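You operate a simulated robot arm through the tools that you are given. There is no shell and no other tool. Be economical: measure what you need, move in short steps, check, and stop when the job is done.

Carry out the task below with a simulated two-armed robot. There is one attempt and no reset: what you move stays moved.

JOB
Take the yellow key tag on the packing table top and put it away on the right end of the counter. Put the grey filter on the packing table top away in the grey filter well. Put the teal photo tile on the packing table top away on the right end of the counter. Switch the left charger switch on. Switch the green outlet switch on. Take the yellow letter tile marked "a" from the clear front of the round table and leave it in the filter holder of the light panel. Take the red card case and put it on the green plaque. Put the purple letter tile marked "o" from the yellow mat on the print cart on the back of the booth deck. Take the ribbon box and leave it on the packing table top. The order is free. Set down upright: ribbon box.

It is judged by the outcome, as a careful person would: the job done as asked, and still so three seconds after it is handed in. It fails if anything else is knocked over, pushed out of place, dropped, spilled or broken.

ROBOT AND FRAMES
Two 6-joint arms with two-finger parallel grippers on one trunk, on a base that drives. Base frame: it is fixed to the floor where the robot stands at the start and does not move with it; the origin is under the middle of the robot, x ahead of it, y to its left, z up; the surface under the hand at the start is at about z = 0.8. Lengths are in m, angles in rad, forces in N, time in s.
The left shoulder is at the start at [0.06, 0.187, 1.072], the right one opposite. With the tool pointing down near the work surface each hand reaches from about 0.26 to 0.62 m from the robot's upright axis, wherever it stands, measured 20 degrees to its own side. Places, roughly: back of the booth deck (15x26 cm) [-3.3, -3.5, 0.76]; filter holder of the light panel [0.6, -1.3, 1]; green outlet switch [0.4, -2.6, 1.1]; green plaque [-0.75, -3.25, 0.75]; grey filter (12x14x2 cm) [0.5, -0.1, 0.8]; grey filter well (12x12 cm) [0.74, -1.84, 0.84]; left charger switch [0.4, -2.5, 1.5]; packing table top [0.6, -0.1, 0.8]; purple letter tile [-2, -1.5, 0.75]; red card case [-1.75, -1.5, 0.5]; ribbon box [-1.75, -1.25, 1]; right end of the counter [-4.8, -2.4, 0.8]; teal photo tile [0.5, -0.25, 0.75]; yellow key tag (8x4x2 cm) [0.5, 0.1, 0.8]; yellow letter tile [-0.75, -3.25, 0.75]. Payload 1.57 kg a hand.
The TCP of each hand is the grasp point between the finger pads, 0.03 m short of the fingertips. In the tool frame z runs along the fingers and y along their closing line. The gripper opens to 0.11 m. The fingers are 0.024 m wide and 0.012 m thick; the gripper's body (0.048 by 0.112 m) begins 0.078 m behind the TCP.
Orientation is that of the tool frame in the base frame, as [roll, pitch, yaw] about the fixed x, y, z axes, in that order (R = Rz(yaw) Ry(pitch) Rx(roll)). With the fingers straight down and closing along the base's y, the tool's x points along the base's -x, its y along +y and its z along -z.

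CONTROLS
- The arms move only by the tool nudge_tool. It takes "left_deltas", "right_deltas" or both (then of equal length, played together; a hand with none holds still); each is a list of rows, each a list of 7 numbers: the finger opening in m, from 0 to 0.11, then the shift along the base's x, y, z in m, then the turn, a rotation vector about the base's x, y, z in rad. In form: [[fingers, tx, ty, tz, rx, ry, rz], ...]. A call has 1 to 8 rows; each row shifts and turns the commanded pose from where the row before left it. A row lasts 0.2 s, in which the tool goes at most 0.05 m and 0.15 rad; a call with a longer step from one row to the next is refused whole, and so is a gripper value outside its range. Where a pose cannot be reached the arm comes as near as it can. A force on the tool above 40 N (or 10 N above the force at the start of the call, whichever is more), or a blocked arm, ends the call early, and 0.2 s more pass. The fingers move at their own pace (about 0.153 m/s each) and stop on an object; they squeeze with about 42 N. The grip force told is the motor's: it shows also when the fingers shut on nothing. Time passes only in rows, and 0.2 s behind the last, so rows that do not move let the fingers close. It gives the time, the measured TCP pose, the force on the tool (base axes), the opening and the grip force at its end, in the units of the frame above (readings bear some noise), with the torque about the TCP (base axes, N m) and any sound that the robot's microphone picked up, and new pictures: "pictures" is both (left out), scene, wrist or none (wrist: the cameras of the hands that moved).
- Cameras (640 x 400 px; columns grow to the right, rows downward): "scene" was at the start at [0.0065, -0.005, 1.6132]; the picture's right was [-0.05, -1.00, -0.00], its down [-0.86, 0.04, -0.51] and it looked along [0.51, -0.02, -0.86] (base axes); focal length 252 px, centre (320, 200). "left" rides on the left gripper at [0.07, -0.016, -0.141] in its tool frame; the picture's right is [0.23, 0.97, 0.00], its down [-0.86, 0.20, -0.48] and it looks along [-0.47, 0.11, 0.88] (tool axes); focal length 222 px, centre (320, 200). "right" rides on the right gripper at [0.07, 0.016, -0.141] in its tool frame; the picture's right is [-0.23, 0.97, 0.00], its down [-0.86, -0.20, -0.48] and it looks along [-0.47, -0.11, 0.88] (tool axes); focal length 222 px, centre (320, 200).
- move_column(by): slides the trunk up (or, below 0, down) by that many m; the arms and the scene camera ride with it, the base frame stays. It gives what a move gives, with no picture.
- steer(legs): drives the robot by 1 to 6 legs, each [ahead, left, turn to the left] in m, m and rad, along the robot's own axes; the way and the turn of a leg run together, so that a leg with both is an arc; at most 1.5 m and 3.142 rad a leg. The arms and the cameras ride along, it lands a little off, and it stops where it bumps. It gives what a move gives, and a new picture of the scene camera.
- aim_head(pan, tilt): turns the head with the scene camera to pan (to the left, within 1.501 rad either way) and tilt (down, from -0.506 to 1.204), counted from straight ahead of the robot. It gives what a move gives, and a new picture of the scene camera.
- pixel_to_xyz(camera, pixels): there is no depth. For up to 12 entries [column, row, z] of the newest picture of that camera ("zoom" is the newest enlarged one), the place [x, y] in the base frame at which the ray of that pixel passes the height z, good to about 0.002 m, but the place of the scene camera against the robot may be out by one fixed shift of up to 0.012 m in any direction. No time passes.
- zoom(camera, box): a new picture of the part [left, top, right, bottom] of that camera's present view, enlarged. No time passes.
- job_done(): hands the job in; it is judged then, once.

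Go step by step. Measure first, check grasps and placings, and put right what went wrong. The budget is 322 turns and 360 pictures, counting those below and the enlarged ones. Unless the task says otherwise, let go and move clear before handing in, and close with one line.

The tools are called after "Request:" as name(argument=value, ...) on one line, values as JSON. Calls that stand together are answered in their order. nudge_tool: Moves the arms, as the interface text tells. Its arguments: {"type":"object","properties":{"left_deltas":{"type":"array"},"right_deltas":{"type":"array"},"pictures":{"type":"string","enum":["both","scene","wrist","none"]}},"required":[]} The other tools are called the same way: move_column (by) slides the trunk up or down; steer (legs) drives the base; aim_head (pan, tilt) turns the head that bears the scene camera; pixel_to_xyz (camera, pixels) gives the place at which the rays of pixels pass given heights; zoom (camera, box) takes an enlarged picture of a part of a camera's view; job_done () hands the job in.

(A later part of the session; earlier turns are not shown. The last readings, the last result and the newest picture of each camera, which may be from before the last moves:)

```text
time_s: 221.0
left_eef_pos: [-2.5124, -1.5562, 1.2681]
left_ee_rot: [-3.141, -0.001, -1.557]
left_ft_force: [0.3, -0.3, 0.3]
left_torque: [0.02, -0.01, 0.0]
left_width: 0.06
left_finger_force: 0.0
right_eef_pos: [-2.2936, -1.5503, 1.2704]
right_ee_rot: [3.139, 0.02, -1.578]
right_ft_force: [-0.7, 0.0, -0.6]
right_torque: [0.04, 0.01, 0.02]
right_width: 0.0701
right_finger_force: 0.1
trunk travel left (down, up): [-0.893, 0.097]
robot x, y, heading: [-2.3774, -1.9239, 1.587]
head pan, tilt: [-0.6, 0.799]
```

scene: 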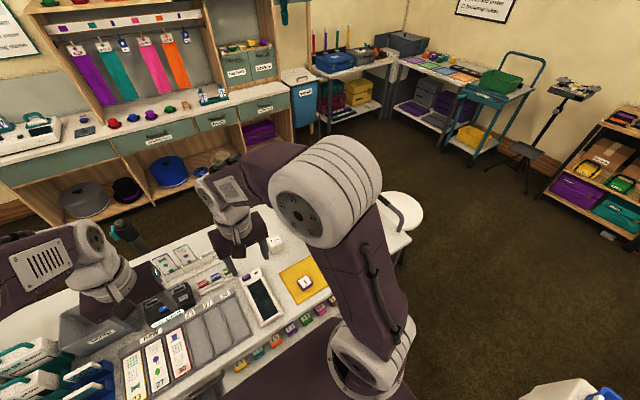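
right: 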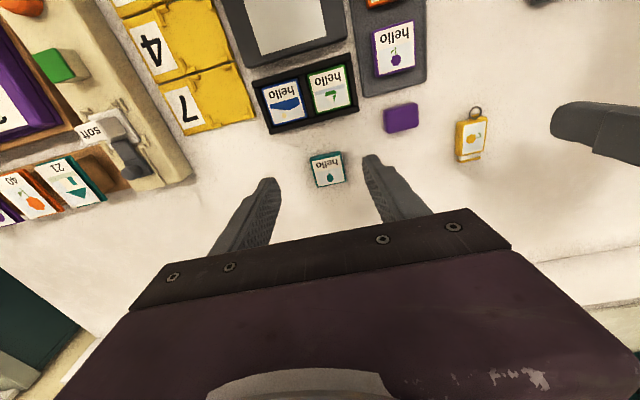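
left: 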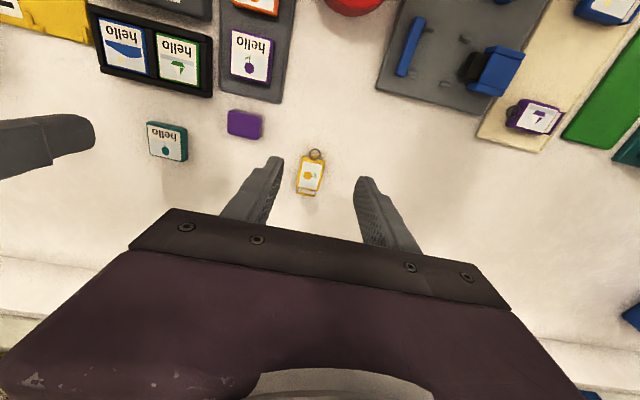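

Request:
aim_head(pan=-1.3, tilt=1.0)

```text
time_s: 222.1
left_eef_pos: [-2.5125, -1.5536, 1.2676]
left_ee_rot: [-3.14, -0.002, -1.556]
left_ft_force: [-0.2, 0.3, 0.2]
left_torque: [0.01, -0.02, 0.0]
left_width: 0.06
left_finger_force: 0.2
right_eef_pos: [-2.2941, -1.5502, 1.2697]
right_ee_rot: [3.138, 0.018, -1.58]
right_ft_force: [-0.8, 0.3, 0.1]
right_torque: [0.02, 0.02, 0.01]
right_width: 0.07
right_finger_force: 0.0
trunk travel left (down, up): [-0.893, 0.097]
robot x, y, heading: [-2.3741, -1.9268, 1.586]
head pan, tilt: [-1.3, 1.0]
```

scene: 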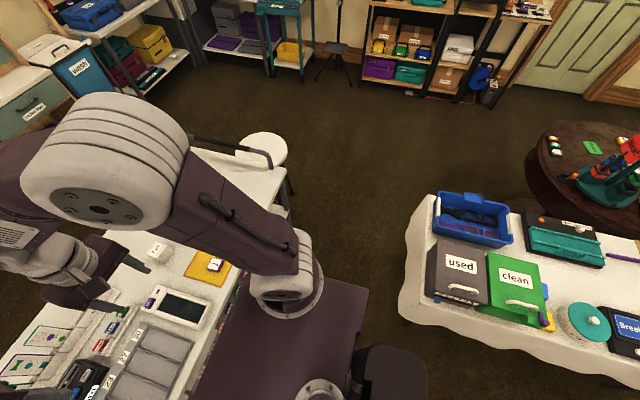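

Request:
pixel_to_xyz(camera="scene", pixels=[[410, 215, 0.75], [398, 300, 0.75], [405, 322, 0.75], [292, 200, 0.75], [292, 200, 0.8], [205, 345, 0.8], [208, 263, 0.78], [405, 325, 0.3]])

```text
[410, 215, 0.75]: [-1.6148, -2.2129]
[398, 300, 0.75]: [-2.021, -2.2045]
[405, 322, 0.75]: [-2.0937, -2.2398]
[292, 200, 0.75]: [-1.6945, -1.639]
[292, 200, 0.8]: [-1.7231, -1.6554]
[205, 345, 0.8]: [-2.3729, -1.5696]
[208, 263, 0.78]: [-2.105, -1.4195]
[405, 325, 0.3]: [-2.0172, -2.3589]
```

Request:
steer(legs=[[-0.03, -0.08, 0], [0, 0, -0.5]])

Request:
nudge_tool(right_deltas=[[0.08, 0.03, -0.03, 0, 0, 0, 0.1], [0.08, 0.03, -0.03, 0, 0, 0, 0.1], [0.08, 0.03, -0.03, 0, 0, 0, 0.1], [0.08, 0.03, -0.03, 0, 0, 0, 0.1], [0.08, 0.03, -0.03, 0, 0, 0, 0.1]], left_deltas=[[0.06, -0.03, -0.03, 0, 0, 0, 0], [0.06, -0.03, -0.03, 0, 0, 0, 0], [0.06, -0.03, -0.03, 0, 0, 0, 0], [0.06, 0, 0, 0, 0, 0, 0], [0.06, 0, 0, 0, 0, 0, 0]], pictures="scene")

```text
time_s: 224.6
left_eef_pos: [-2.2372, -1.5628, 1.2669]
left_ee_rot: [-3.14, 0.001, -2.058]
left_ft_force: [-0.3, 0.1, 0.4]
left_torque: [-0.01, 0.02, 0.02]
left_width: 0.06
left_finger_force: 0.0
right_eef_pos: [-2.0444, -1.6626, 1.2702]
right_ee_rot: [3.139, 0.019, -2.079]
right_ft_force: [0.0, -0.1, -0.9]
right_torque: [0.01, -0.02, 0.0]
right_width: 0.0701
right_finger_force: 0.1
trunk travel left (down, up): [-0.893, 0.097]
robot x, y, heading: [-2.2919, -1.9554, 1.089]
head pan, tilt: [-1.3, 1.0]
```

scene: 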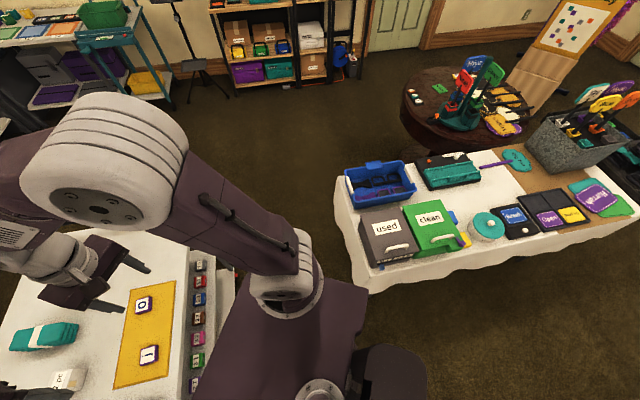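

```text
time_s: 225.8
left_eef_pos: [-2.3266, -1.6531, 1.2665]
left_ee_rot: [3.141, -0.002, -2.058]
left_ft_force: [0.4, 0.2, 0.7]
left_torque: [-0.03, -0.01, 0.01]
left_width: 0.0603
left_finger_force: 0.0
right_eef_pos: [-1.893, -1.8143, 1.2679]
right_ee_rot: [3.139, 0.018, -1.577]
right_ft_force: [0.0, -0.5, -0.6]
right_torque: [0.01, -0.01, 0.01]
right_width: 0.0799
right_finger_force: 0.0
trunk travel left (down, up): [-0.893, 0.097]
robot x, y, heading: [-2.2992, -1.955, 1.089]
head pan, tilt: [-1.3, 1.0]
```

scene: 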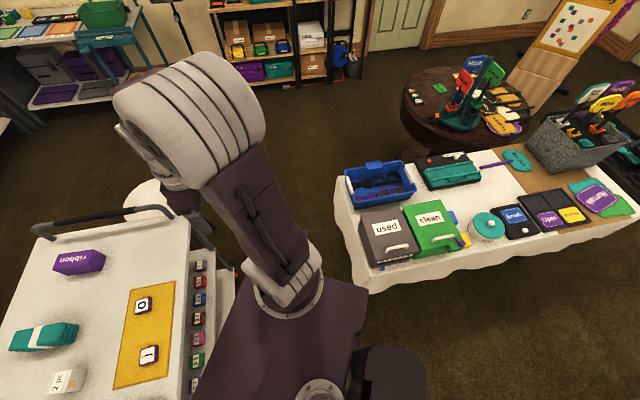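

Request:
nudge_tool(right_deltas=[[0.08, 0, 0, 0, 0, 0, 0]], pictures="wrist")

Request:
zoom(camera="scene", box=[20, 200, 250, 400])

```text
time_s: 226.2
left_eef_pos: [-2.3277, -1.6522, 1.2663]
left_ee_rot: [3.141, -0.002, -2.058]
left_ft_force: [0.8, 0.2, -0.2]
left_torque: [-0.02, 0.02, 0.03]
left_width: 0.0602
left_finger_force: 0.1
right_eef_pos: [-1.895, -1.8134, 1.2697]
right_ee_rot: [3.138, 0.019, -1.577]
right_ft_force: [0.5, -0.4, -0.3]
right_torque: [-0.04, 0.03, 0.0]
right_width: 0.0798
right_finger_force: 0.0
trunk travel left (down, up): [-0.893, 0.097]
robot x, y, heading: [-2.2947, -1.9524, 1.086]
head pan, tilt: [-1.3, 1.0]
```

right: 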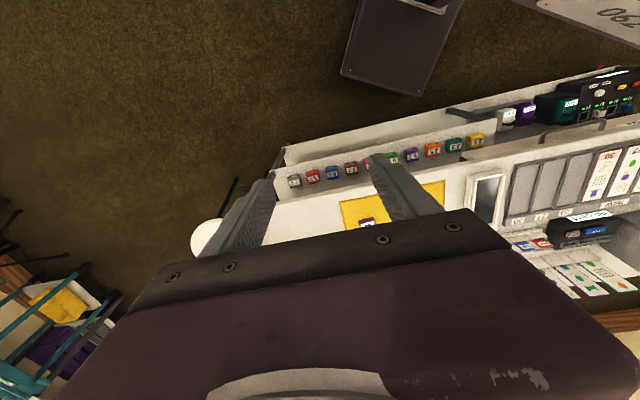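

```text
2.00 times, centred on (135, 300) of scene
```

zoom: 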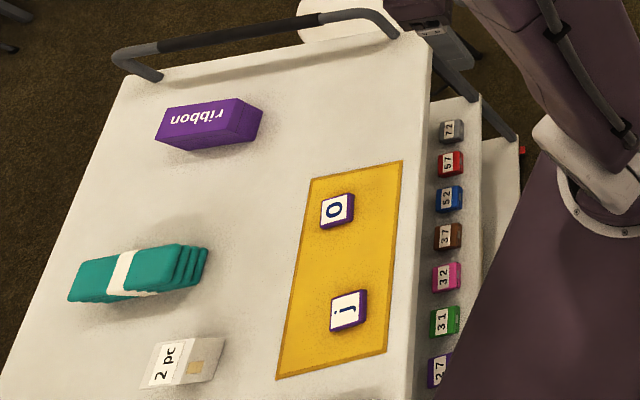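

Request:
pixel_to_xyz(camera="scene", pixels=[[200, 282.5, 0.5], [200, 282.5, 0.6], [143.5, 305, 0.85], [143.5, 305, 0.9], [190, 220, 0.85], [80, 262, 0.9], [80, 262, 0.95], [170, 352, 0.85]])

Request:
pixel_to_xyz(camera="right", pixels=[[312, 176, 0.5], [312, 176, 0.6], [366, 221, 0.85], [366, 221, 0.9], [293, 180, 0.5], [332, 172, 0.5]])

Request:
zoom(camera="right", box=[270, 120, 490, 250])

```text
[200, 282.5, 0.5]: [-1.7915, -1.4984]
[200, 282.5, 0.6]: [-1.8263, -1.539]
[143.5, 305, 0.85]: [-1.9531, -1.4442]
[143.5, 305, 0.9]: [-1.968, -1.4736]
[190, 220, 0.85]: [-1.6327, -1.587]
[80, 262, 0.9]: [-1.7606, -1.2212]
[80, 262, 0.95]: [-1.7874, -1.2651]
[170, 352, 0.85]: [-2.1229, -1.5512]
```

```text
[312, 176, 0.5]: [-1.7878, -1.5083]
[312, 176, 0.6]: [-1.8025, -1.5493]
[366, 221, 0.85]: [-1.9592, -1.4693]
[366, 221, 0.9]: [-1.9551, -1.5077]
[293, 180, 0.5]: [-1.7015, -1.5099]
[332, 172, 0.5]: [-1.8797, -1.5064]
```

```text
2.91 times, centred on (380, 185) of right
```

zoom: 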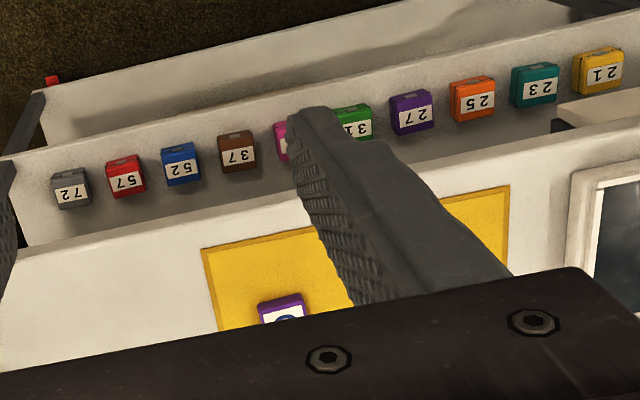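

Request:
nudge_tool(left_deltas=[[0.06, 0, 0, 0.04, 0, 0, 0], [0.06, 0, 0, 0.04, 0, 0, 0], [0.06, 0, 0, 0.04, 0, 0, 0], [0.06, 0, 0, 0.04, 0, 0, 0], [0.06, 0, 0, 0.04, 0, 0, 0], [0.06, 0, 0, 0.04, 0, 0, 0]], right_deltas=[[0.075, 0.01, 0, -0.03, 0.14, 0, 0], [0.075, 0.01, 0, -0.03, 0.14, 0, 0], [0.075, 0.01, 0, -0.03, 0.14, 0, 0], [0.075, 0.01, 0, -0.03, 0.14, 0, 0], [0.075, 0.01, 0, -0.03, 0.14, 0, 0], [0.075, 0.01, 0, -0.03, 0.14, 0, 0]], pictures="none")

Request:
move_column(by=-0.25)

```text
time_s: 227.6
left_eef_pos: [-2.3215, -1.6501, 1.5099]
left_ee_rot: [3.14, -0.002, -2.058]
left_ft_force: [1.0, 0.2, 0.3]
left_torque: [0.01, 0.05, -0.02]
left_width: 0.0603
left_finger_force: 0.1
left hand out of reach, approached as far as the arm can: row 3
right_eef_pos: [-1.8019, -1.8143, 1.1087]
right_ee_rot: [3.118, 0.859, -1.592]
right_ft_force: [0.8, 0.0, -0.4]
right_torque: [0.0, 0.02, -0.01]
right_width: 0.0752
right_finger_force: 0.2
right hand out of reach, approached as far as the arm can: row 5, 6
trunk travel left (down, up): [-0.893, 0.097]
robot x, y, heading: [-2.2918, -1.9541, 1.087]
head pan, tilt: [-1.3, 1.0]
```

```text
time_s: 230.2
left_eef_pos: [-2.3246, -1.6501, 1.2582]
left_ee_rot: [-3.141, -0.002, -2.058]
left_ft_force: [0.3, -0.1, 0.1]
left_torque: [-0.01, -0.05, 0.01]
left_width: 0.06
left_finger_force: 0.0
right_eef_pos: [-1.8048, -1.8138, 0.8619]
right_ee_rot: [3.119, 0.857, -1.589]
right_ft_force: [0.3, -0.3, 0.2]
right_torque: [-0.01, 0.0, 0.01]
right_width: 0.075
right_finger_force: 0.0
trunk travel left (down, up): [-0.643, 0.347]
robot x, y, heading: [-2.2928, -1.9544, 1.087]
head pan, tilt: [-1.3, 1.0]
```

Request:
move_column(by=-0.22)

Request:
nudge_tool(right_deltas=[[0.075, 0, 0, 0, 0.1, 0, 0], [0.075, 0, 0, 0, 0.1, 0, 0], [0.075, 0, 0, 0, 0, 0, 0]], pictures="both")

```text
time_s: 232.5
left_eef_pos: [-2.3238, -1.649, 1.0396]
left_ee_rot: [-3.141, -0.001, -2.059]
left_ft_force: [-0.2, -0.5, -0.7]
left_torque: [0.03, -0.06, 0.0]
left_width: 0.0599
left_finger_force: 0.1
right_eef_pos: [-1.8041, -1.8146, 0.6408]
right_ee_rot: [3.118, 0.858, -1.589]
right_ft_force: [0.1, 0.9, -0.7]
right_torque: [-0.01, 0.0, 0.0]
right_width: 0.0748
right_finger_force: 0.1
trunk travel left (down, up): [-0.423, 0.567]
robot x, y, heading: [-2.2951, -1.9529, 1.084]
head pan, tilt: [-1.3, 1.0]
```

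```text
time_s: 233.3
left_eef_pos: [-2.3247, -1.6493, 1.0392]
left_ee_rot: [3.141, -0.003, -2.058]
left_ft_force: [-0.7, 0.6, 1.0]
left_torque: [-0.01, 0.0, 0.0]
left_width: 0.0599
left_finger_force: 0.0
right_eef_pos: [-1.786, -1.8143, 0.6485]
right_ee_rot: [3.103, 1.056, -1.599]
right_ft_force: [-0.3, 0.8, -0.1]
right_torque: [0.02, 0.03, -0.03]
right_width: 0.0749
right_finger_force: 0.1
right hand out of reach, approached as far as the arm can: row 1, 2
trunk travel left (down, up): [-0.423, 0.567]
robot x, y, heading: [-2.2968, -1.9527, 1.085]
head pan, tilt: [-1.3, 1.0]
```

scene: 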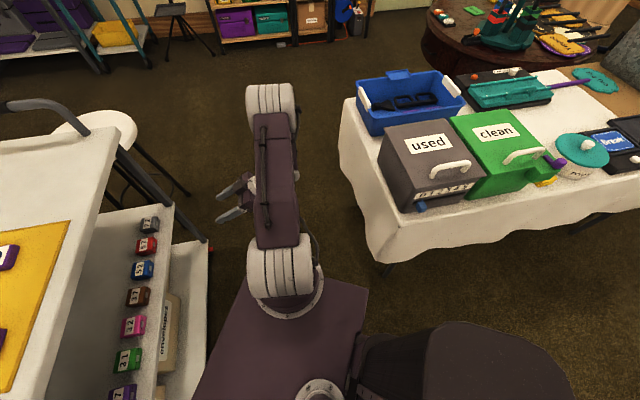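
right: 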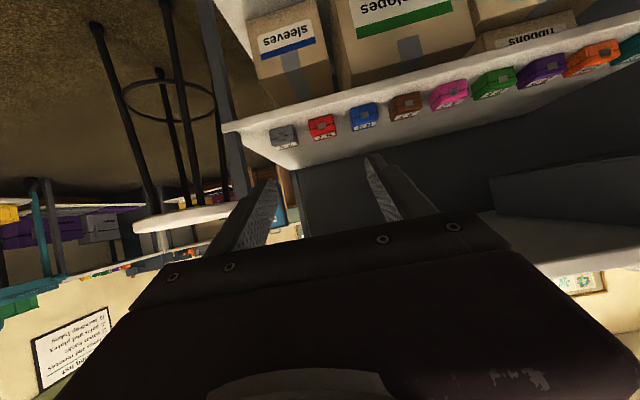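

Request:
zoom(camera="right", box=[220, 60, 480, 210])

Request:
zoom(camera="scene", box=[90, 190, 230, 300])

Request:
pixel_to_xyz(camera="right", pixels=[[322, 122, 0.52], [322, 122, 0.5], [322, 122, 0.48], [284, 148, 0.5], [284, 148, 0.48]])

Request:
pixel_to_xyz(camera="scene", pixels=[[147, 243, 0.52], [147, 243, 0.5], [147, 243, 0.48], [100, 225, 0.85], [173, 207, 0.48], [205, 243, 0.2]])

```text
2.46 times, centred on (350, 135) of right
```

zoom: 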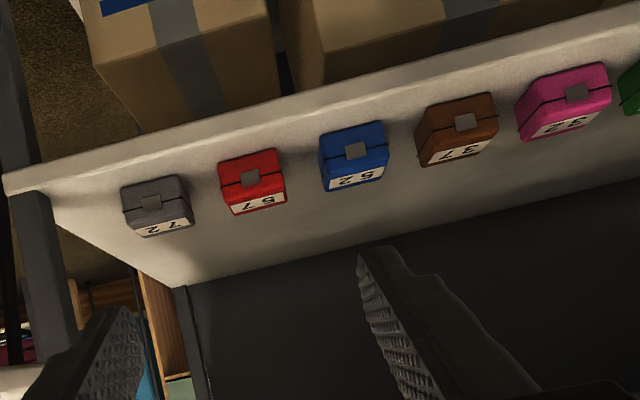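

```text
3.64 times, centred on (160, 245) of scene
```

zoom: 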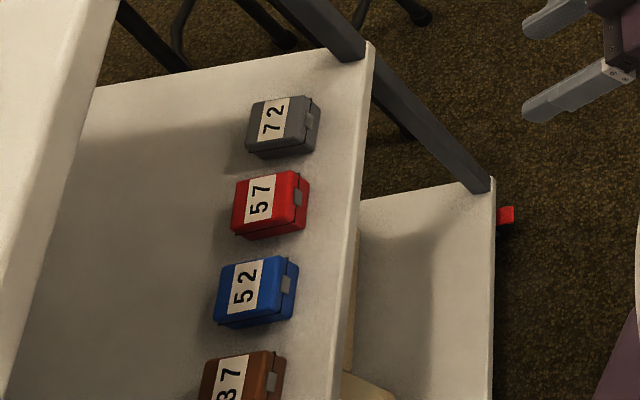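

```text
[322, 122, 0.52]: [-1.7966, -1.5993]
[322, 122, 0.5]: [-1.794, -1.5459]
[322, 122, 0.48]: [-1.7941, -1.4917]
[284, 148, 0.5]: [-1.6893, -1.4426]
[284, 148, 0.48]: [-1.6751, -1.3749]
```

```text
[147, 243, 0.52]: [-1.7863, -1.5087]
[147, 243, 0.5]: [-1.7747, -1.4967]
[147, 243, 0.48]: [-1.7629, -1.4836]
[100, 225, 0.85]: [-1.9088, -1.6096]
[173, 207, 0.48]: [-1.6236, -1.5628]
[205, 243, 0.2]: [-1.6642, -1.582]
```

Request:
nudge_tool(right_deltas=[[0.075, 0, 0.034, -0.014, 0, 0, 0], [0.075, 0, 0.034, -0.014, 0, 0, 0], [0.075, 0, 0.034, -0.014, 0, 0, 0], [0.075, 0, 0.034, -0.014, 0, 0, 0], [0.075, 0, 0.034, -0.014, 0, 0, 0], [0.075, 0, 0.034, -0.014, 0, 0, 0], [0.075, 0, 0, 0, 0, 0, 0]], pictures="both")

Request:
zoom(camera="scene", box=[90, 190, 230, 300])

Request:
zoom(camera="right", box=[220, 60, 480, 210])

```text
time_s: 234.9
left_eef_pos: [-2.3243, -1.6497, 1.0394]
left_ee_rot: [-3.141, -0.002, -2.059]
left_ft_force: [-0.9, 0.0, 0.4]
left_torque: [0.02, -0.02, -0.02]
left_width: 0.0601
left_finger_force: 0.1
right_eef_pos: [-1.7779, -1.61, 0.5694]
right_ee_rot: [3.113, 1.058, -1.592]
right_ft_force: [0.1, -1.4, -0.5]
right_torque: [0.01, -0.01, -0.01]
right_width: 0.0752
right_finger_force: 0.1
right hand out of reach, approached as far as the arm can: row 1, 2
trunk travel left (down, up): [-0.423, 0.567]
robot x, y, heading: [-2.2925, -1.9526, 1.083]
head pan, tilt: [-1.3, 1.0]
```

scene: 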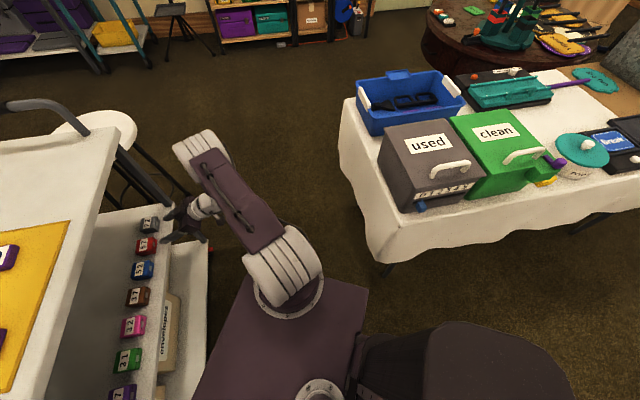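
right: 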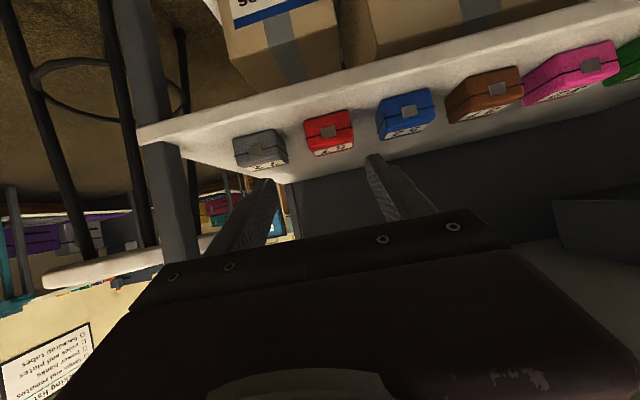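

```text
3.64 times, centred on (160, 245) of scene
```

zoom: 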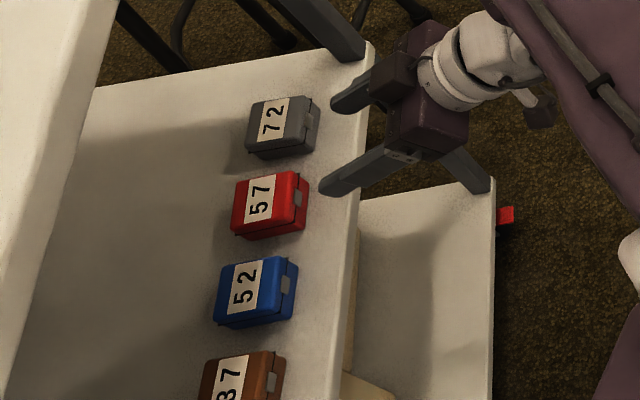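

```text
2.46 times, centred on (350, 135) of right
```

zoom: 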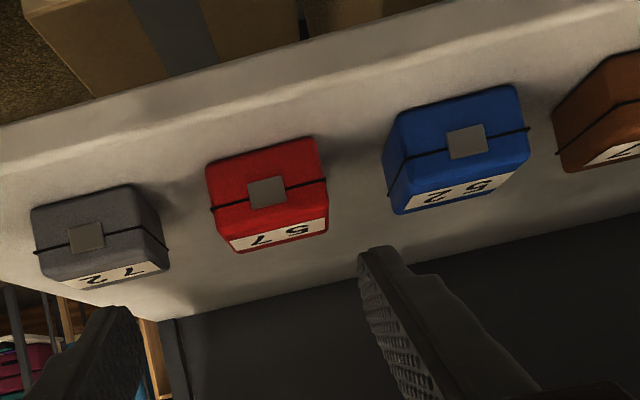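

Request:
pixel_to_xyz(camera="right", pixels=[[329, 133, 0.505], [329, 133, 0.5], [329, 133, 0.495], [305, 143, 0.5], [352, 130, 0.5], [330, 120, 0.485], [330, 120, 0.48]])

```text
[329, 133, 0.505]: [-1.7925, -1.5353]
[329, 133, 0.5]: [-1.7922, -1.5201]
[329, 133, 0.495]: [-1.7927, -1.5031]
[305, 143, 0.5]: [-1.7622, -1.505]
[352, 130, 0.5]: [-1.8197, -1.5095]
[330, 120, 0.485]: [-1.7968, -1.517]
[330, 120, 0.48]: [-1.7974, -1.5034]
```

Request:
nudge_tool(right_deltas=[[0.075, -0.014, 0.0, 0, 0, 0, 0], [0.075, 0, 0.022, -0.0125, 0, 0, 0], [0.075, 0, 0.022, -0.0125, 0, 0, 0], [0.075, 0, 0.022, -0.0125, 0, 0, 0], [0.075, 0, 0.022, -0.0125, 0, 0, 0], [0.075, 0, 0, 0, 0, 0, 0]], pictures="both")

Request:
zoom(camera="scene", box=[90, 190, 230, 300])

```text
time_s: 236.3
left_eef_pos: [-2.3248, -1.6491, 1.0387]
left_ee_rot: [3.141, -0.002, -2.058]
left_ft_force: [0.3, 0.3, 0.5]
left_torque: [-0.01, -0.03, 0.0]
left_width: 0.0599
left_finger_force: 0.1
right_eef_pos: [-1.7908, -1.5242, 0.5177]
right_ee_rot: [3.112, 1.056, -1.594]
right_ft_force: [-0.3, 0.2, 0.4]
right_torque: [0.01, -0.01, 0.04]
right_width: 0.0749
right_finger_force: 0.2
trunk travel left (down, up): [-0.423, 0.567]
robot x, y, heading: [-2.2957, -1.952, 1.086]
head pan, tilt: [-1.3, 1.0]
```

scene: 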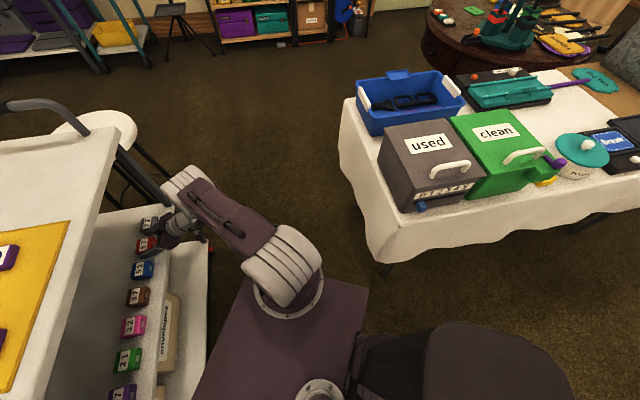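
right: 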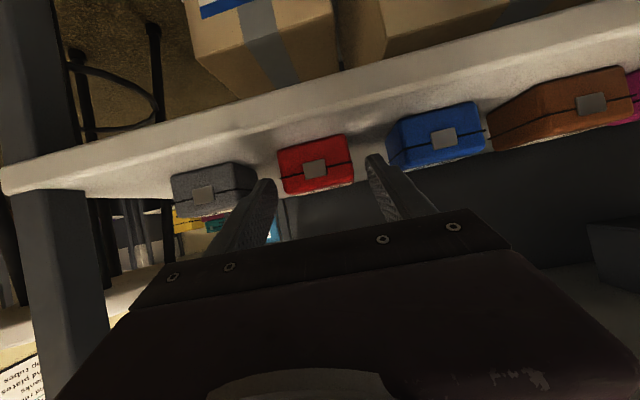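

```text
3.64 times, centred on (160, 245) of scene
```

zoom: 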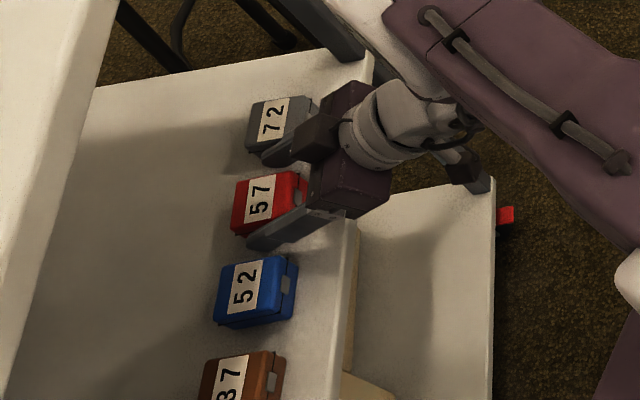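

Request:
nudge_tool(right_deltas=[[0.075, 0, 0.007, -0.001, 0, 0, 0], [0.04, 0, 0, 0, 0, 0, 0], [0.0, 0, 0, 0, 0, 0, 0], [0.0, 0, 0, 0, 0, 0, 0]], pictures="none")

Request:
nudge_tool(right_deltas=[[0.0, 0, 0, 0.015, 0, 0, 0], [0.0, 0, 0, 0.02, 0, 0, 0], [0.0, 0, -0.02, 0.02, 0, 0, 0], [0.0, 0, -0.03, 0.015, 0, 0, 0], [0.0, 0, -0.04, 0, 0, 0, 0], [0.0, 0, -0.04, 0, 0, 0, 0], [0.0, 0, -0.04, 0, 0, 0, 0], [0.0, 0, -0.04, 0, 0, 0, 0]], pictures="both")

```text
time_s: 237.3
left_eef_pos: [-2.3246, -1.6496, 1.0386]
left_ee_rot: [3.141, -0.002, -2.057]
left_ft_force: [0.6, 0.2, 0.3]
left_torque: [0.01, 0.01, 0.0]
left_width: 0.0601
left_finger_force: 0.1
right_eef_pos: [-1.7915, -1.5157, 0.5158]
right_ee_rot: [3.112, 1.056, -1.594]
right_ft_force: [-0.4, -0.4, 0.4]
right_torque: [0.03, 0.02, -0.03]
right_width: 0.0509
right_finger_force: 42.2
trunk travel left (down, up): [-0.423, 0.567]
robot x, y, heading: [-2.2946, -1.9545, 1.088]
head pan, tilt: [-1.3, 1.0]
```

```text
time_s: 239.1
left_eef_pos: [-2.3232, -1.6498, 1.0397]
left_ee_rot: [-3.141, -0.002, -2.058]
left_ft_force: [0.6, 0.8, 0.8]
left_torque: [0.02, -0.01, -0.04]
left_width: 0.0599
left_finger_force: 0.1
right_eef_pos: [-1.7712, -1.7216, 0.5926]
right_ee_rot: [3.105, 1.055, -1.597]
right_ft_force: [-0.3, -0.3, 0.0]
right_torque: [-0.03, -0.01, 0.02]
right_width: 0.0511
right_finger_force: 41.8
right hand out of reach, approached as far as the arm can: row 7, 8
trunk travel left (down, up): [-0.423, 0.567]
robot x, y, heading: [-2.2956, -1.9521, 1.086]
head pan, tilt: [-1.3, 1.0]
```

scene: 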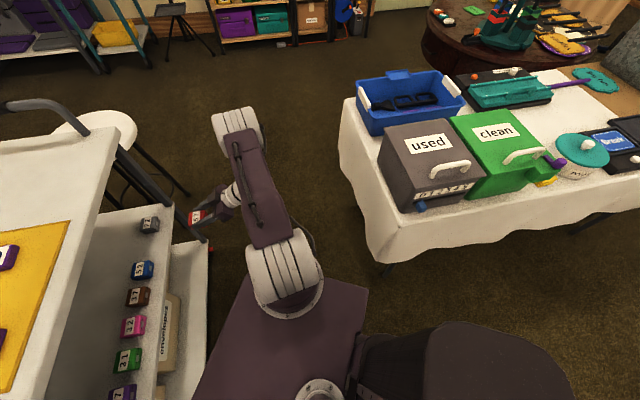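
right: 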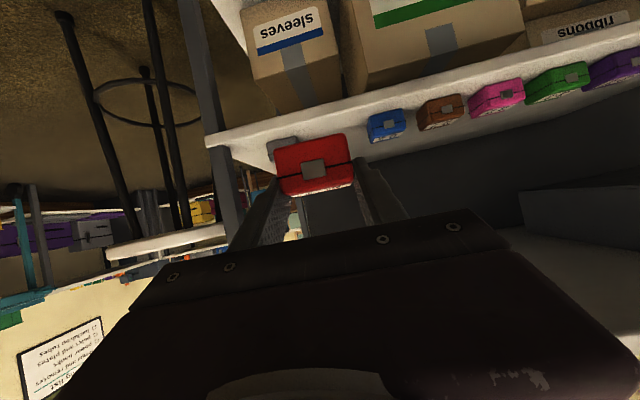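

The red case is held. I'll raise the trunk and turn so the left hand faces the "o" tile.

Request:
move_column(by=0.45)

Request:
steer(legs=[[0, 0, -0.46]])

Request:
aim_head(pan=0.3, tilt=0.95)

Request:
nudge_tool(left_deltas=[[0.09, 0, 0, 0, 0, 0, 0]], pictures="wrist")

```text
refused: 0.45 is not a number from -0.4 to 0.4
```

```text
time_s: 240.8
left_eef_pos: [-2.1857, -1.6676, 1.0393]
left_ee_rot: [3.141, -0.002, -2.52]
left_ft_force: [-0.5, 0.0, 0.3]
left_torque: [0.0, -0.01, 0.01]
left_width: 0.0598
left_finger_force: 0.0
right_eef_pos: [-1.7215, -1.9785, 0.5924]
right_ee_rot: [3.103, 1.055, -2.059]
right_ft_force: [-0.3, -0.9, -0.4]
right_torque: [-0.02, -0.02, -0.01]
right_width: 0.051
right_finger_force: 42.2
trunk travel left (down, up): [-0.423, 0.567]
robot x, y, heading: [-2.2947, -1.9526, 0.626]
head pan, tilt: [-1.3, 1.0]
```

scene: 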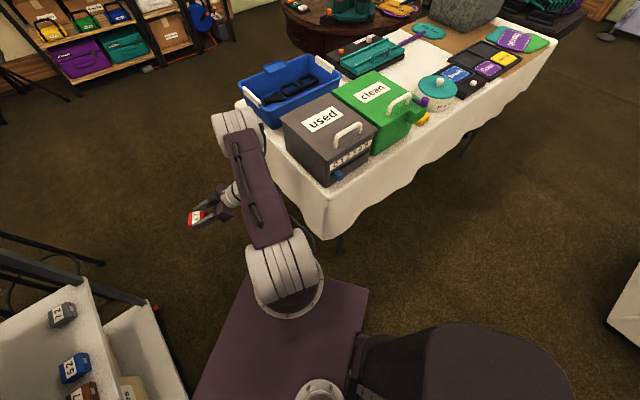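

```text
time_s: 242.5
left_eef_pos: [-2.1864, -1.6661, 1.0393]
left_ee_rot: [3.141, -0.003, -2.519]
left_ft_force: [0.5, -0.6, -0.2]
left_torque: [0.02, 0.02, 0.0]
left_width: 0.0601
left_finger_force: 0.1
right_eef_pos: [-1.7207, -1.9777, 0.5917]
right_ee_rot: [3.103, 1.056, -2.06]
right_ft_force: [0.3, 0.2, 0.1]
right_torque: [-0.02, -0.02, 0.0]
right_width: 0.0514
right_finger_force: 42.5
trunk travel left (down, up): [-0.423, 0.567]
robot x, y, heading: [-2.2933, -1.9567, 0.622]
head pan, tilt: [0.3, 0.949]
```

scene: 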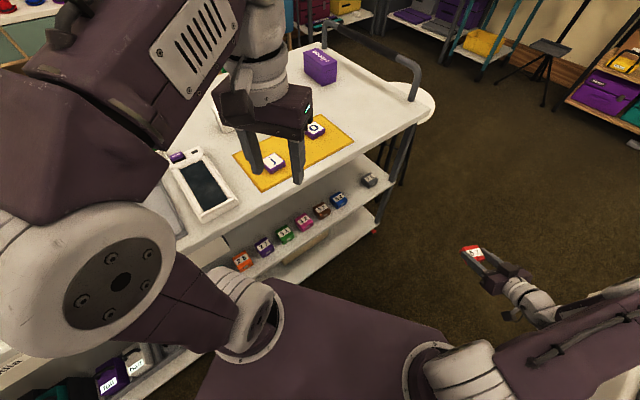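

```text
time_s: 242.9
left_eef_pos: [-2.186, -1.6671, 1.0394]
left_ee_rot: [3.141, -0.001, -2.522]
left_ft_force: [0.6, -0.2, -0.1]
left_torque: [-0.02, 0.01, 0.0]
left_width: 0.0899
left_finger_force: 0.1
right_eef_pos: [-1.7204, -1.9783, 0.5929]
right_ee_rot: [3.105, 1.055, -2.06]
right_ft_force: [0.1, 0.5, -0.2]
right_torque: [-0.01, 0.01, 0.02]
right_width: 0.0509
right_finger_force: 42.3
trunk travel left (down, up): [-0.423, 0.567]
robot x, y, heading: [-2.2928, -1.9538, 0.625]
head pan, tilt: [0.3, 0.949]
```

left: 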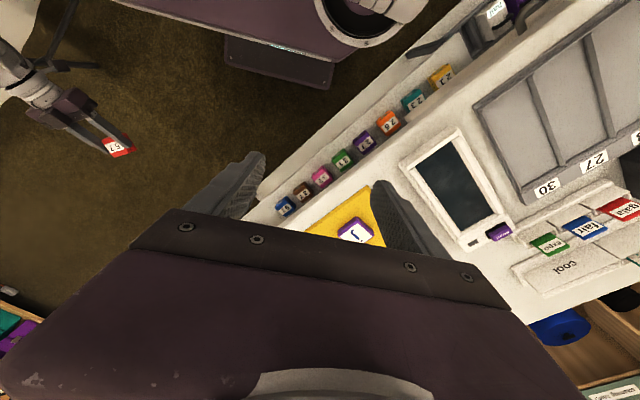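

Request:
move_column(by=0.27)

Request:
nudge_tool(left_deltas=[[0.08, 0.025, 0.02, -0.02, 0, 0, 0.1], [0.08, 0.025, 0.02, -0.02, 0, 0, 0.1], [0.08, 0.025, 0.02, -0.02, 0, 0, 0.1], [0.08, 0.025, 0.02, -0.02, 0, 0, 0.1], [0.08, 0.025, 0.02, -0.02, 0, 0, 0.1], [0.08, 0.025, 0.02, -0.02, 0, 0, 0.1], [0.08, 0.025, 0.02, -0.02, 0, 0, 0.1], [0.08, 0.02, 0.02, -0.02, 0, 0, 0.1]], pictures="both")

```text
time_s: 245.7
left_eef_pos: [-2.1862, -1.6671, 1.3092]
left_ee_rot: [-3.141, -0.002, -2.519]
left_ft_force: [0.8, -0.6, 0.1]
left_torque: [0.02, 0.03, 0.0]
left_width: 0.0901
left_finger_force: 0.2
right_eef_pos: [-1.7217, -1.9773, 0.8617]
right_ee_rot: [3.103, 1.055, -2.061]
right_ft_force: [-0.3, -0.4, -0.3]
right_torque: [-0.02, 0.02, -0.02]
right_width: 0.0512
right_finger_force: 42.3
trunk travel left (down, up): [-0.693, 0.297]
robot x, y, heading: [-2.2931, -1.9542, 0.623]
head pan, tilt: [0.3, 0.949]
```

```text
time_s: 247.5
left_eef_pos: [-1.9896, -1.5045, 1.1497]
left_ee_rot: [3.141, -0.001, -1.716]
left_ft_force: [0.3, 0.1, 0.0]
left_torque: [-0.02, 0.05, 0.02]
left_width: 0.0803
left_finger_force: 0.1
right_eef_pos: [-1.7202, -1.9774, 0.8617]
right_ee_rot: [3.105, 1.053, -2.061]
right_ft_force: [-0.1, -0.1, -0.9]
right_torque: [0.01, 0.0, -0.01]
right_width: 0.051
right_finger_force: 41.9
trunk travel left (down, up): [-0.693, 0.297]
robot x, y, heading: [-2.2986, -1.9535, 0.621]
head pan, tilt: [0.3, 0.949]
```

scene: 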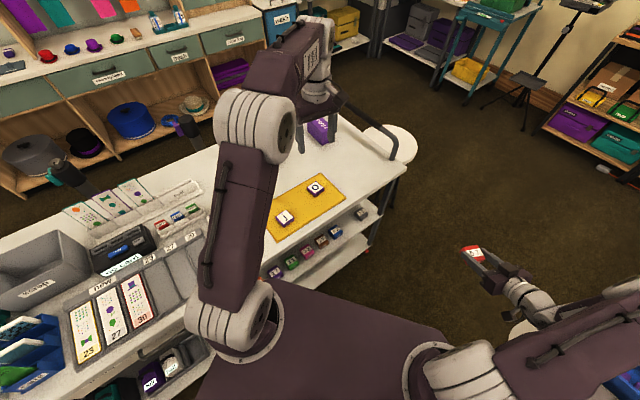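
left: 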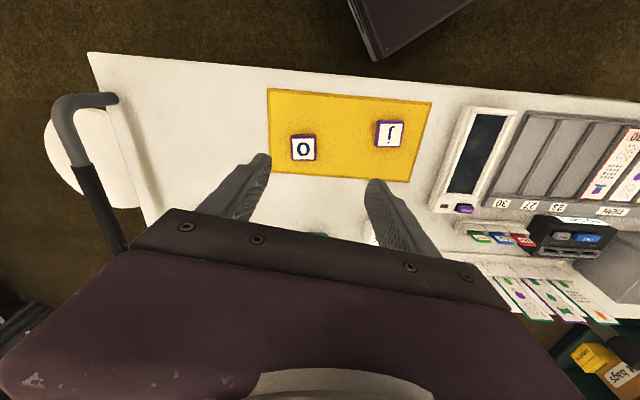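

Request:
pixel_to_xyz(camera="left", pixels=[[303, 147, 0.8], [303, 147, 0.85], [303, 147, 0.9], [389, 132, 0.8], [389, 132, 0.85], [389, 132, 0.9]])

Request:
pixel_to_xyz(camera="scene", pixels=[[316, 187, 0.8], [316, 187, 0.85], [316, 187, 0.9], [284, 216, 0.8], [284, 216, 0.85], [284, 216, 0.9]])

Request:
zoom(camera="left", box=[260, 90, 440, 200])

```text
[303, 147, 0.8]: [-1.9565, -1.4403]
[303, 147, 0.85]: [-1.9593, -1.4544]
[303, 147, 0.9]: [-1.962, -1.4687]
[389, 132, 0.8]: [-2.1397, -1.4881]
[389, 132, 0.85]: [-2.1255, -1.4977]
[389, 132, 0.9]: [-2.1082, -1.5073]
```

```text
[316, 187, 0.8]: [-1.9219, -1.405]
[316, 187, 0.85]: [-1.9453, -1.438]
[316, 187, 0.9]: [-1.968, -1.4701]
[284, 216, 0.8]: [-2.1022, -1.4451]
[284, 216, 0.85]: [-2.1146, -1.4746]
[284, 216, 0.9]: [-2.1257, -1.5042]
```

```text
3.56 times, centred on (350, 145) of left
```

zoom: 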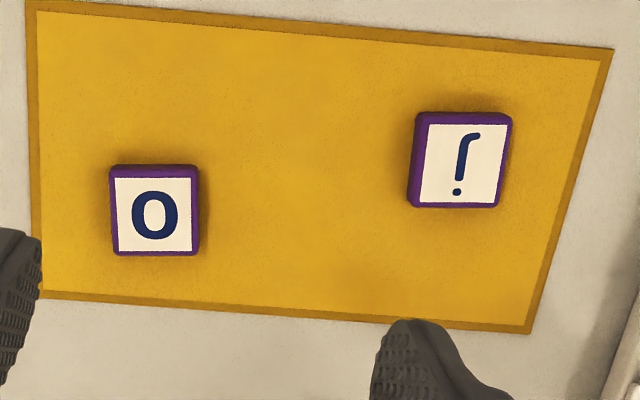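

Request:
pixel_to_xyz(camera="left", pixels=[[291.7, 137.5, 0.873], [315.3, 137, 0.873], [315.3, 159.9, 0.873], [292.6, 159, 0.873]])

```text
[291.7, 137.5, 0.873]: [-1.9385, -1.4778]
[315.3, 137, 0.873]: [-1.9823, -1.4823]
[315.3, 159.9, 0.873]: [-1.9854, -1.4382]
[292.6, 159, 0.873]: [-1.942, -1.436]
```

Request:
nudge_tool(left_deltas=[[0.08, 0.01, 0.015, -0.03, 0, 0, 0.075], [0.08, 0.01, 0.015, -0.035, 0, 0, 0.075], [0.08, 0.008, 0.016, -0.035, 0, 0, 0.075], [0.08, 0, 0, -0.04, 0, 0, 0], [0.08, 0, 0, -0.04, 0, 0, 0], [0.08, 0, 0, -0.03, 0, 0, 0], [0.08, 0, 0, -0.02, 0, 0, 0], [0.08, 0, 0, 0, 0, 0, 0]], pictures="wrist")

```text
time_s: 249.3
left_eef_pos: [-1.9617, -1.4607, 0.9192]
left_ee_rot: [-3.141, -0.001, -1.494]
left_ft_force: [-0.1, 0.5, 1.2]
left_torque: [0.0, 0.03, -0.01]
left_width: 0.0802
left_finger_force: 0.1
right_eef_pos: [-1.7208, -1.9783, 0.8628]
right_ee_rot: [3.102, 1.056, -2.061]
right_ft_force: [0.9, 0.3, 0.4]
right_torque: [-0.01, -0.01, 0.03]
right_width: 0.0514
right_finger_force: 42.7
trunk travel left (down, up): [-0.693, 0.297]
robot x, y, heading: [-2.2922, -1.9535, 0.631]
head pan, tilt: [0.3, 0.949]
```

left: 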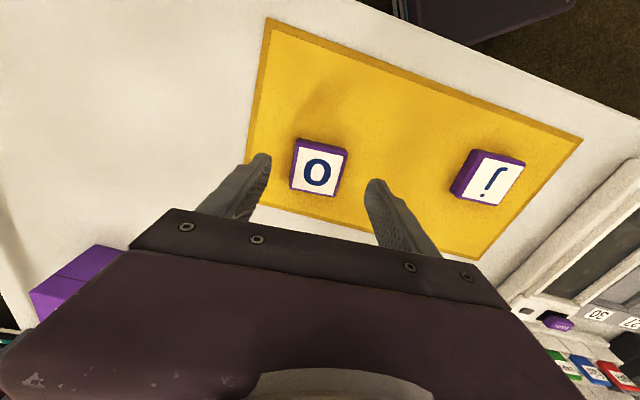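

Request:
nudge_tool(left_deltas=[[0.08, 0, 0, -0.015, 0, 0, 0], [0.08, 0, 0, -0.006, 0, 0, 0], [0.08, 0, 0, -0.005, 0, 0, 0], [0.08, 0, 0, -0.004, 0, 0, 0], [0.08, 0, 0, -0.004, 0, 0, 0], [0.08, 0, 0, -0.004, 0, 0, 0], [0.08, 0, 0, 0, 0, 0, 0]], pictures="wrist")

```text
time_s: 250.9
left_eef_pos: [-1.962, -1.4604, 0.8807]
left_ee_rot: [3.141, -0.001, -1.494]
left_ft_force: [-0.1, 0.0, 0.6]
left_torque: [-0.04, 0.02, -0.05]
left_width: 0.0799
left_finger_force: 0.1
right_eef_pos: [-1.7223, -1.9781, 0.8618]
right_ee_rot: [3.104, 1.057, -2.062]
right_ft_force: [0.8, 0.2, -1.0]
right_torque: [-0.02, -0.02, 0.01]
right_width: 0.051
right_finger_force: 42.5
trunk travel left (down, up): [-0.693, 0.297]
robot x, y, heading: [-2.2927, -1.9529, 0.627]
head pan, tilt: [0.3, 0.949]
```

left: 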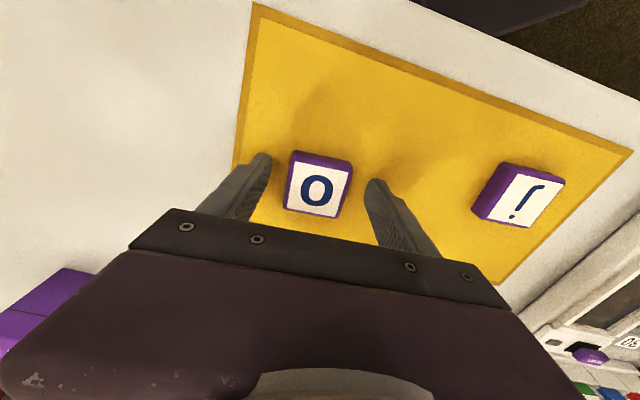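

Request:
nudge_tool(left_deltas=[[0.08, 0, 0, -0.004, 0, 0, 0], [0.08, 0, 0, -0.003, 0, 0, 0], [0.03, 0, 0, 0, 0, 0, 0], [0.0, 0, 0, 0, 0, 0, 0], [0.0, 0, 0, 0, 0, 0, 0]], pictures="none")

```text
time_s: 251.5
left_eef_pos: [-1.9649, -1.4601, 0.8808]
left_ee_rot: [-3.141, 0.004, -1.494]
left_ft_force: [-6.7, -3.1, 21.6]
left_torque: [-0.42, 0.77, 0.12]
left_width: 0.0476
left_finger_force: 9.6
right_eef_pos: [-1.723, -1.979, 0.8634]
right_ee_rot: [3.105, 1.058, -2.058]
right_ft_force: [-0.6, 0.4, -1.3]
right_torque: [0.01, 0.0, 0.01]
right_width: 0.0513
right_finger_force: 41.9
trunk travel left (down, up): [-0.693, 0.297]
robot x, y, heading: [-2.2933, -1.9538, 0.622]
head pan, tilt: [0.3, 0.949]
stopped in row 3 (left hand): the force on the tool passed its limit at 46 N (the readings are from after the stop); the commanded pose is now the measured one
```

Request:
nudge_tool(left_deltas=[[0.05, 0, 0, 0.003, 0, 0, 0], [0.0, 0, 0, 0, 0, 0, 0], [0.0, 0, 0, 0, 0, 0, 0]], pictures="wrist")

```text
time_s: 252.3
left_eef_pos: [-1.9632, -1.4596, 0.8806]
left_ee_rot: [-3.141, 0.003, -1.494]
left_ft_force: [1.7, -2.6, 8.4]
left_torque: [-0.01, -0.17, -0.02]
left_width: 0.0468
left_finger_force: 42.2
right_eef_pos: [-1.7215, -1.9786, 0.8618]
right_ee_rot: [3.104, 1.055, -2.06]
right_ft_force: [-0.1, -0.1, -0.2]
right_torque: [-0.04, -0.01, 0.02]
right_width: 0.0512
right_finger_force: 42.2
trunk travel left (down, up): [-0.693, 0.297]
robot x, y, heading: [-2.2947, -1.9536, 0.623]
head pan, tilt: [0.3, 0.949]
```

left: 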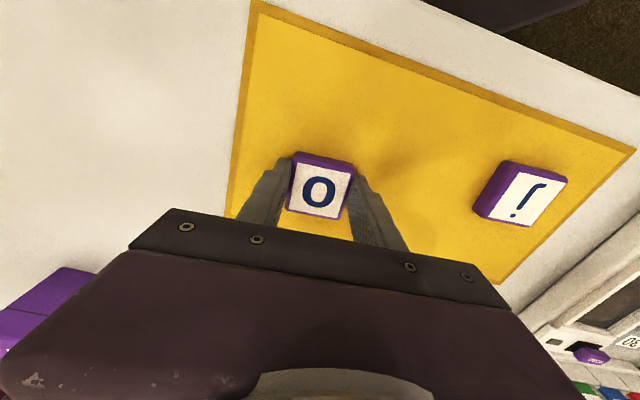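

Request:
nudge_tool(left_deltas=[[0.0, 0, 0, 0.03, 0, 0, 0], [0.0, 0, 0, 0.045, 0, 0, 0], [0.0, 0, 0, 0.045, 0, 0, 0], [0.0, -0.02, -0.02, 0.035, 0, 0, -0.1], [0.0, -0.02, -0.02, 0.035, 0, 0, -0.1], [0.0, -0.02, -0.02, 0.03, 0, 0, -0.1], [0.0, -0.02, -0.02, 0.03, 0, 0, -0.1], [0.0, -0.02, -0.02, 0.0, 0, 0, -0.1]], pictures="none")

Request:
steer(legs=[[-0.35, 0.15, 0], [0, 0, -1.0]])

Request:
aim_head(pan=-1.2, tilt=0.6)

```text
time_s: 254.1
left_eef_pos: [-2.0647, -1.56, 1.1302]
left_ee_rot: [3.14, 0.0, -1.998]
left_ft_force: [-0.2, 0.0, -0.6]
left_torque: [0.03, -0.02, 0.01]
left_width: 0.0463
left_finger_force: 41.9
right_eef_pos: [-1.7206, -1.9786, 0.8624]
right_ee_rot: [3.105, 1.054, -2.06]
right_ft_force: [-0.5, -0.1, -0.3]
right_torque: [-0.05, -0.04, 0.0]
right_width: 0.051
right_finger_force: 42.1
trunk travel left (down, up): [-0.693, 0.297]
robot x, y, heading: [-2.2927, -1.9561, 0.628]
head pan, tilt: [0.3, 0.949]
```

```text
time_s: 259.1
left_eef_pos: [-2.2085, -2.0157, 1.1291]
left_ee_rot: [3.141, 0.003, -2.997]
left_ft_force: [-0.2, -0.3, -0.2]
left_torque: [0.02, -0.03, -0.01]
left_width: 0.0464
left_finger_force: 42.0
right_eef_pos: [-2.3763, -2.5296, 0.8618]
right_ee_rot: [3.102, 1.056, -3.064]
right_ft_force: [0.2, 0.6, 0.0]
right_torque: [0.01, 0.02, 0.01]
right_width: 0.051
right_finger_force: 42.6
trunk travel left (down, up): [-0.693, 0.297]
robot x, y, heading: [-2.6617, -2.0338, -0.382]
head pan, tilt: [0.3, 0.949]
```

scene: 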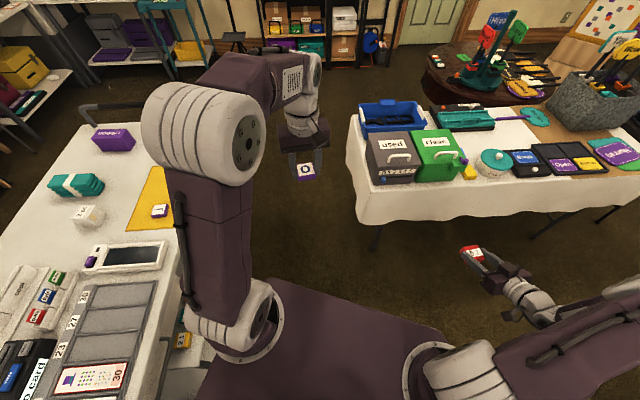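

```text
time_s: 260.7
left_eef_pos: [-2.2066, -2.0155, 1.129]
left_ee_rot: [3.14, 0.003, -2.997]
left_ft_force: [-0.1, 0.2, -0.2]
left_torque: [0.01, 0.0, -0.01]
left_width: 0.0466
left_finger_force: 42.1
right_eef_pos: [-2.3771, -2.5278, 0.8608]
right_ee_rot: [3.103, 1.056, -3.065]
right_ft_force: [0.3, -0.6, 0.9]
right_torque: [0.03, 0.01, 0.02]
right_width: 0.0509
right_finger_force: 42.3
trunk travel left (down, up): [-0.693, 0.297]
robot x, y, heading: [-2.6592, -2.0318, -0.377]
head pan, tilt: [-1.201, 0.6]
```

scene: 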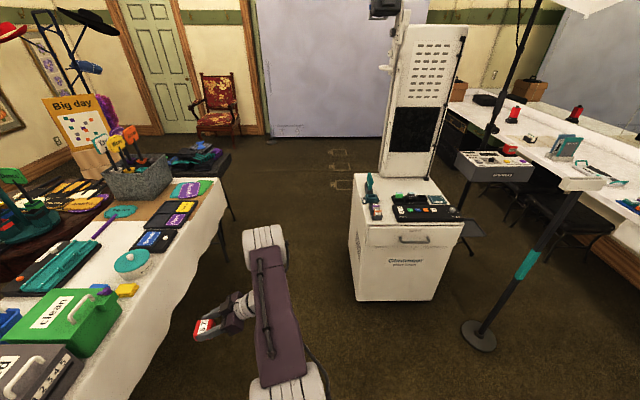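

Request:
zoom(camera="scene", box=[335, 140, 485, 250])

Request:
pixel_to_xyz(camera="scene", pixels=[[355, 215, 0.75], [463, 225, 0.75], [385, 175, 0.75], [430, 180, 0.75], [408, 188, 0.75], [478, 335, 0.0], [356, 300, 0.0], [430, 300, 0.0]])

```text
3.64 times, centred on (410, 195) of scene
```

zoom: 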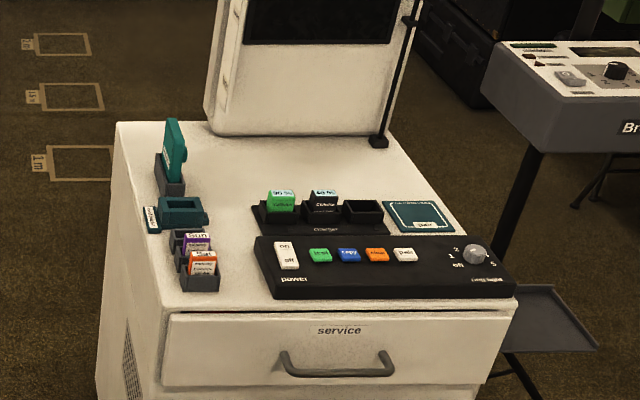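

```text
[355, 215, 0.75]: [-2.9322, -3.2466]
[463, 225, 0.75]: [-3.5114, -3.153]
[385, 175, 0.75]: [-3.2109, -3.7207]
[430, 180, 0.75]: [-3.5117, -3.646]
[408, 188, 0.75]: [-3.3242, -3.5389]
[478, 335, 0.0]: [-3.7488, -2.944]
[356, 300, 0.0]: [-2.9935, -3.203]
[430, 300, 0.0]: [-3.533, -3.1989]
```

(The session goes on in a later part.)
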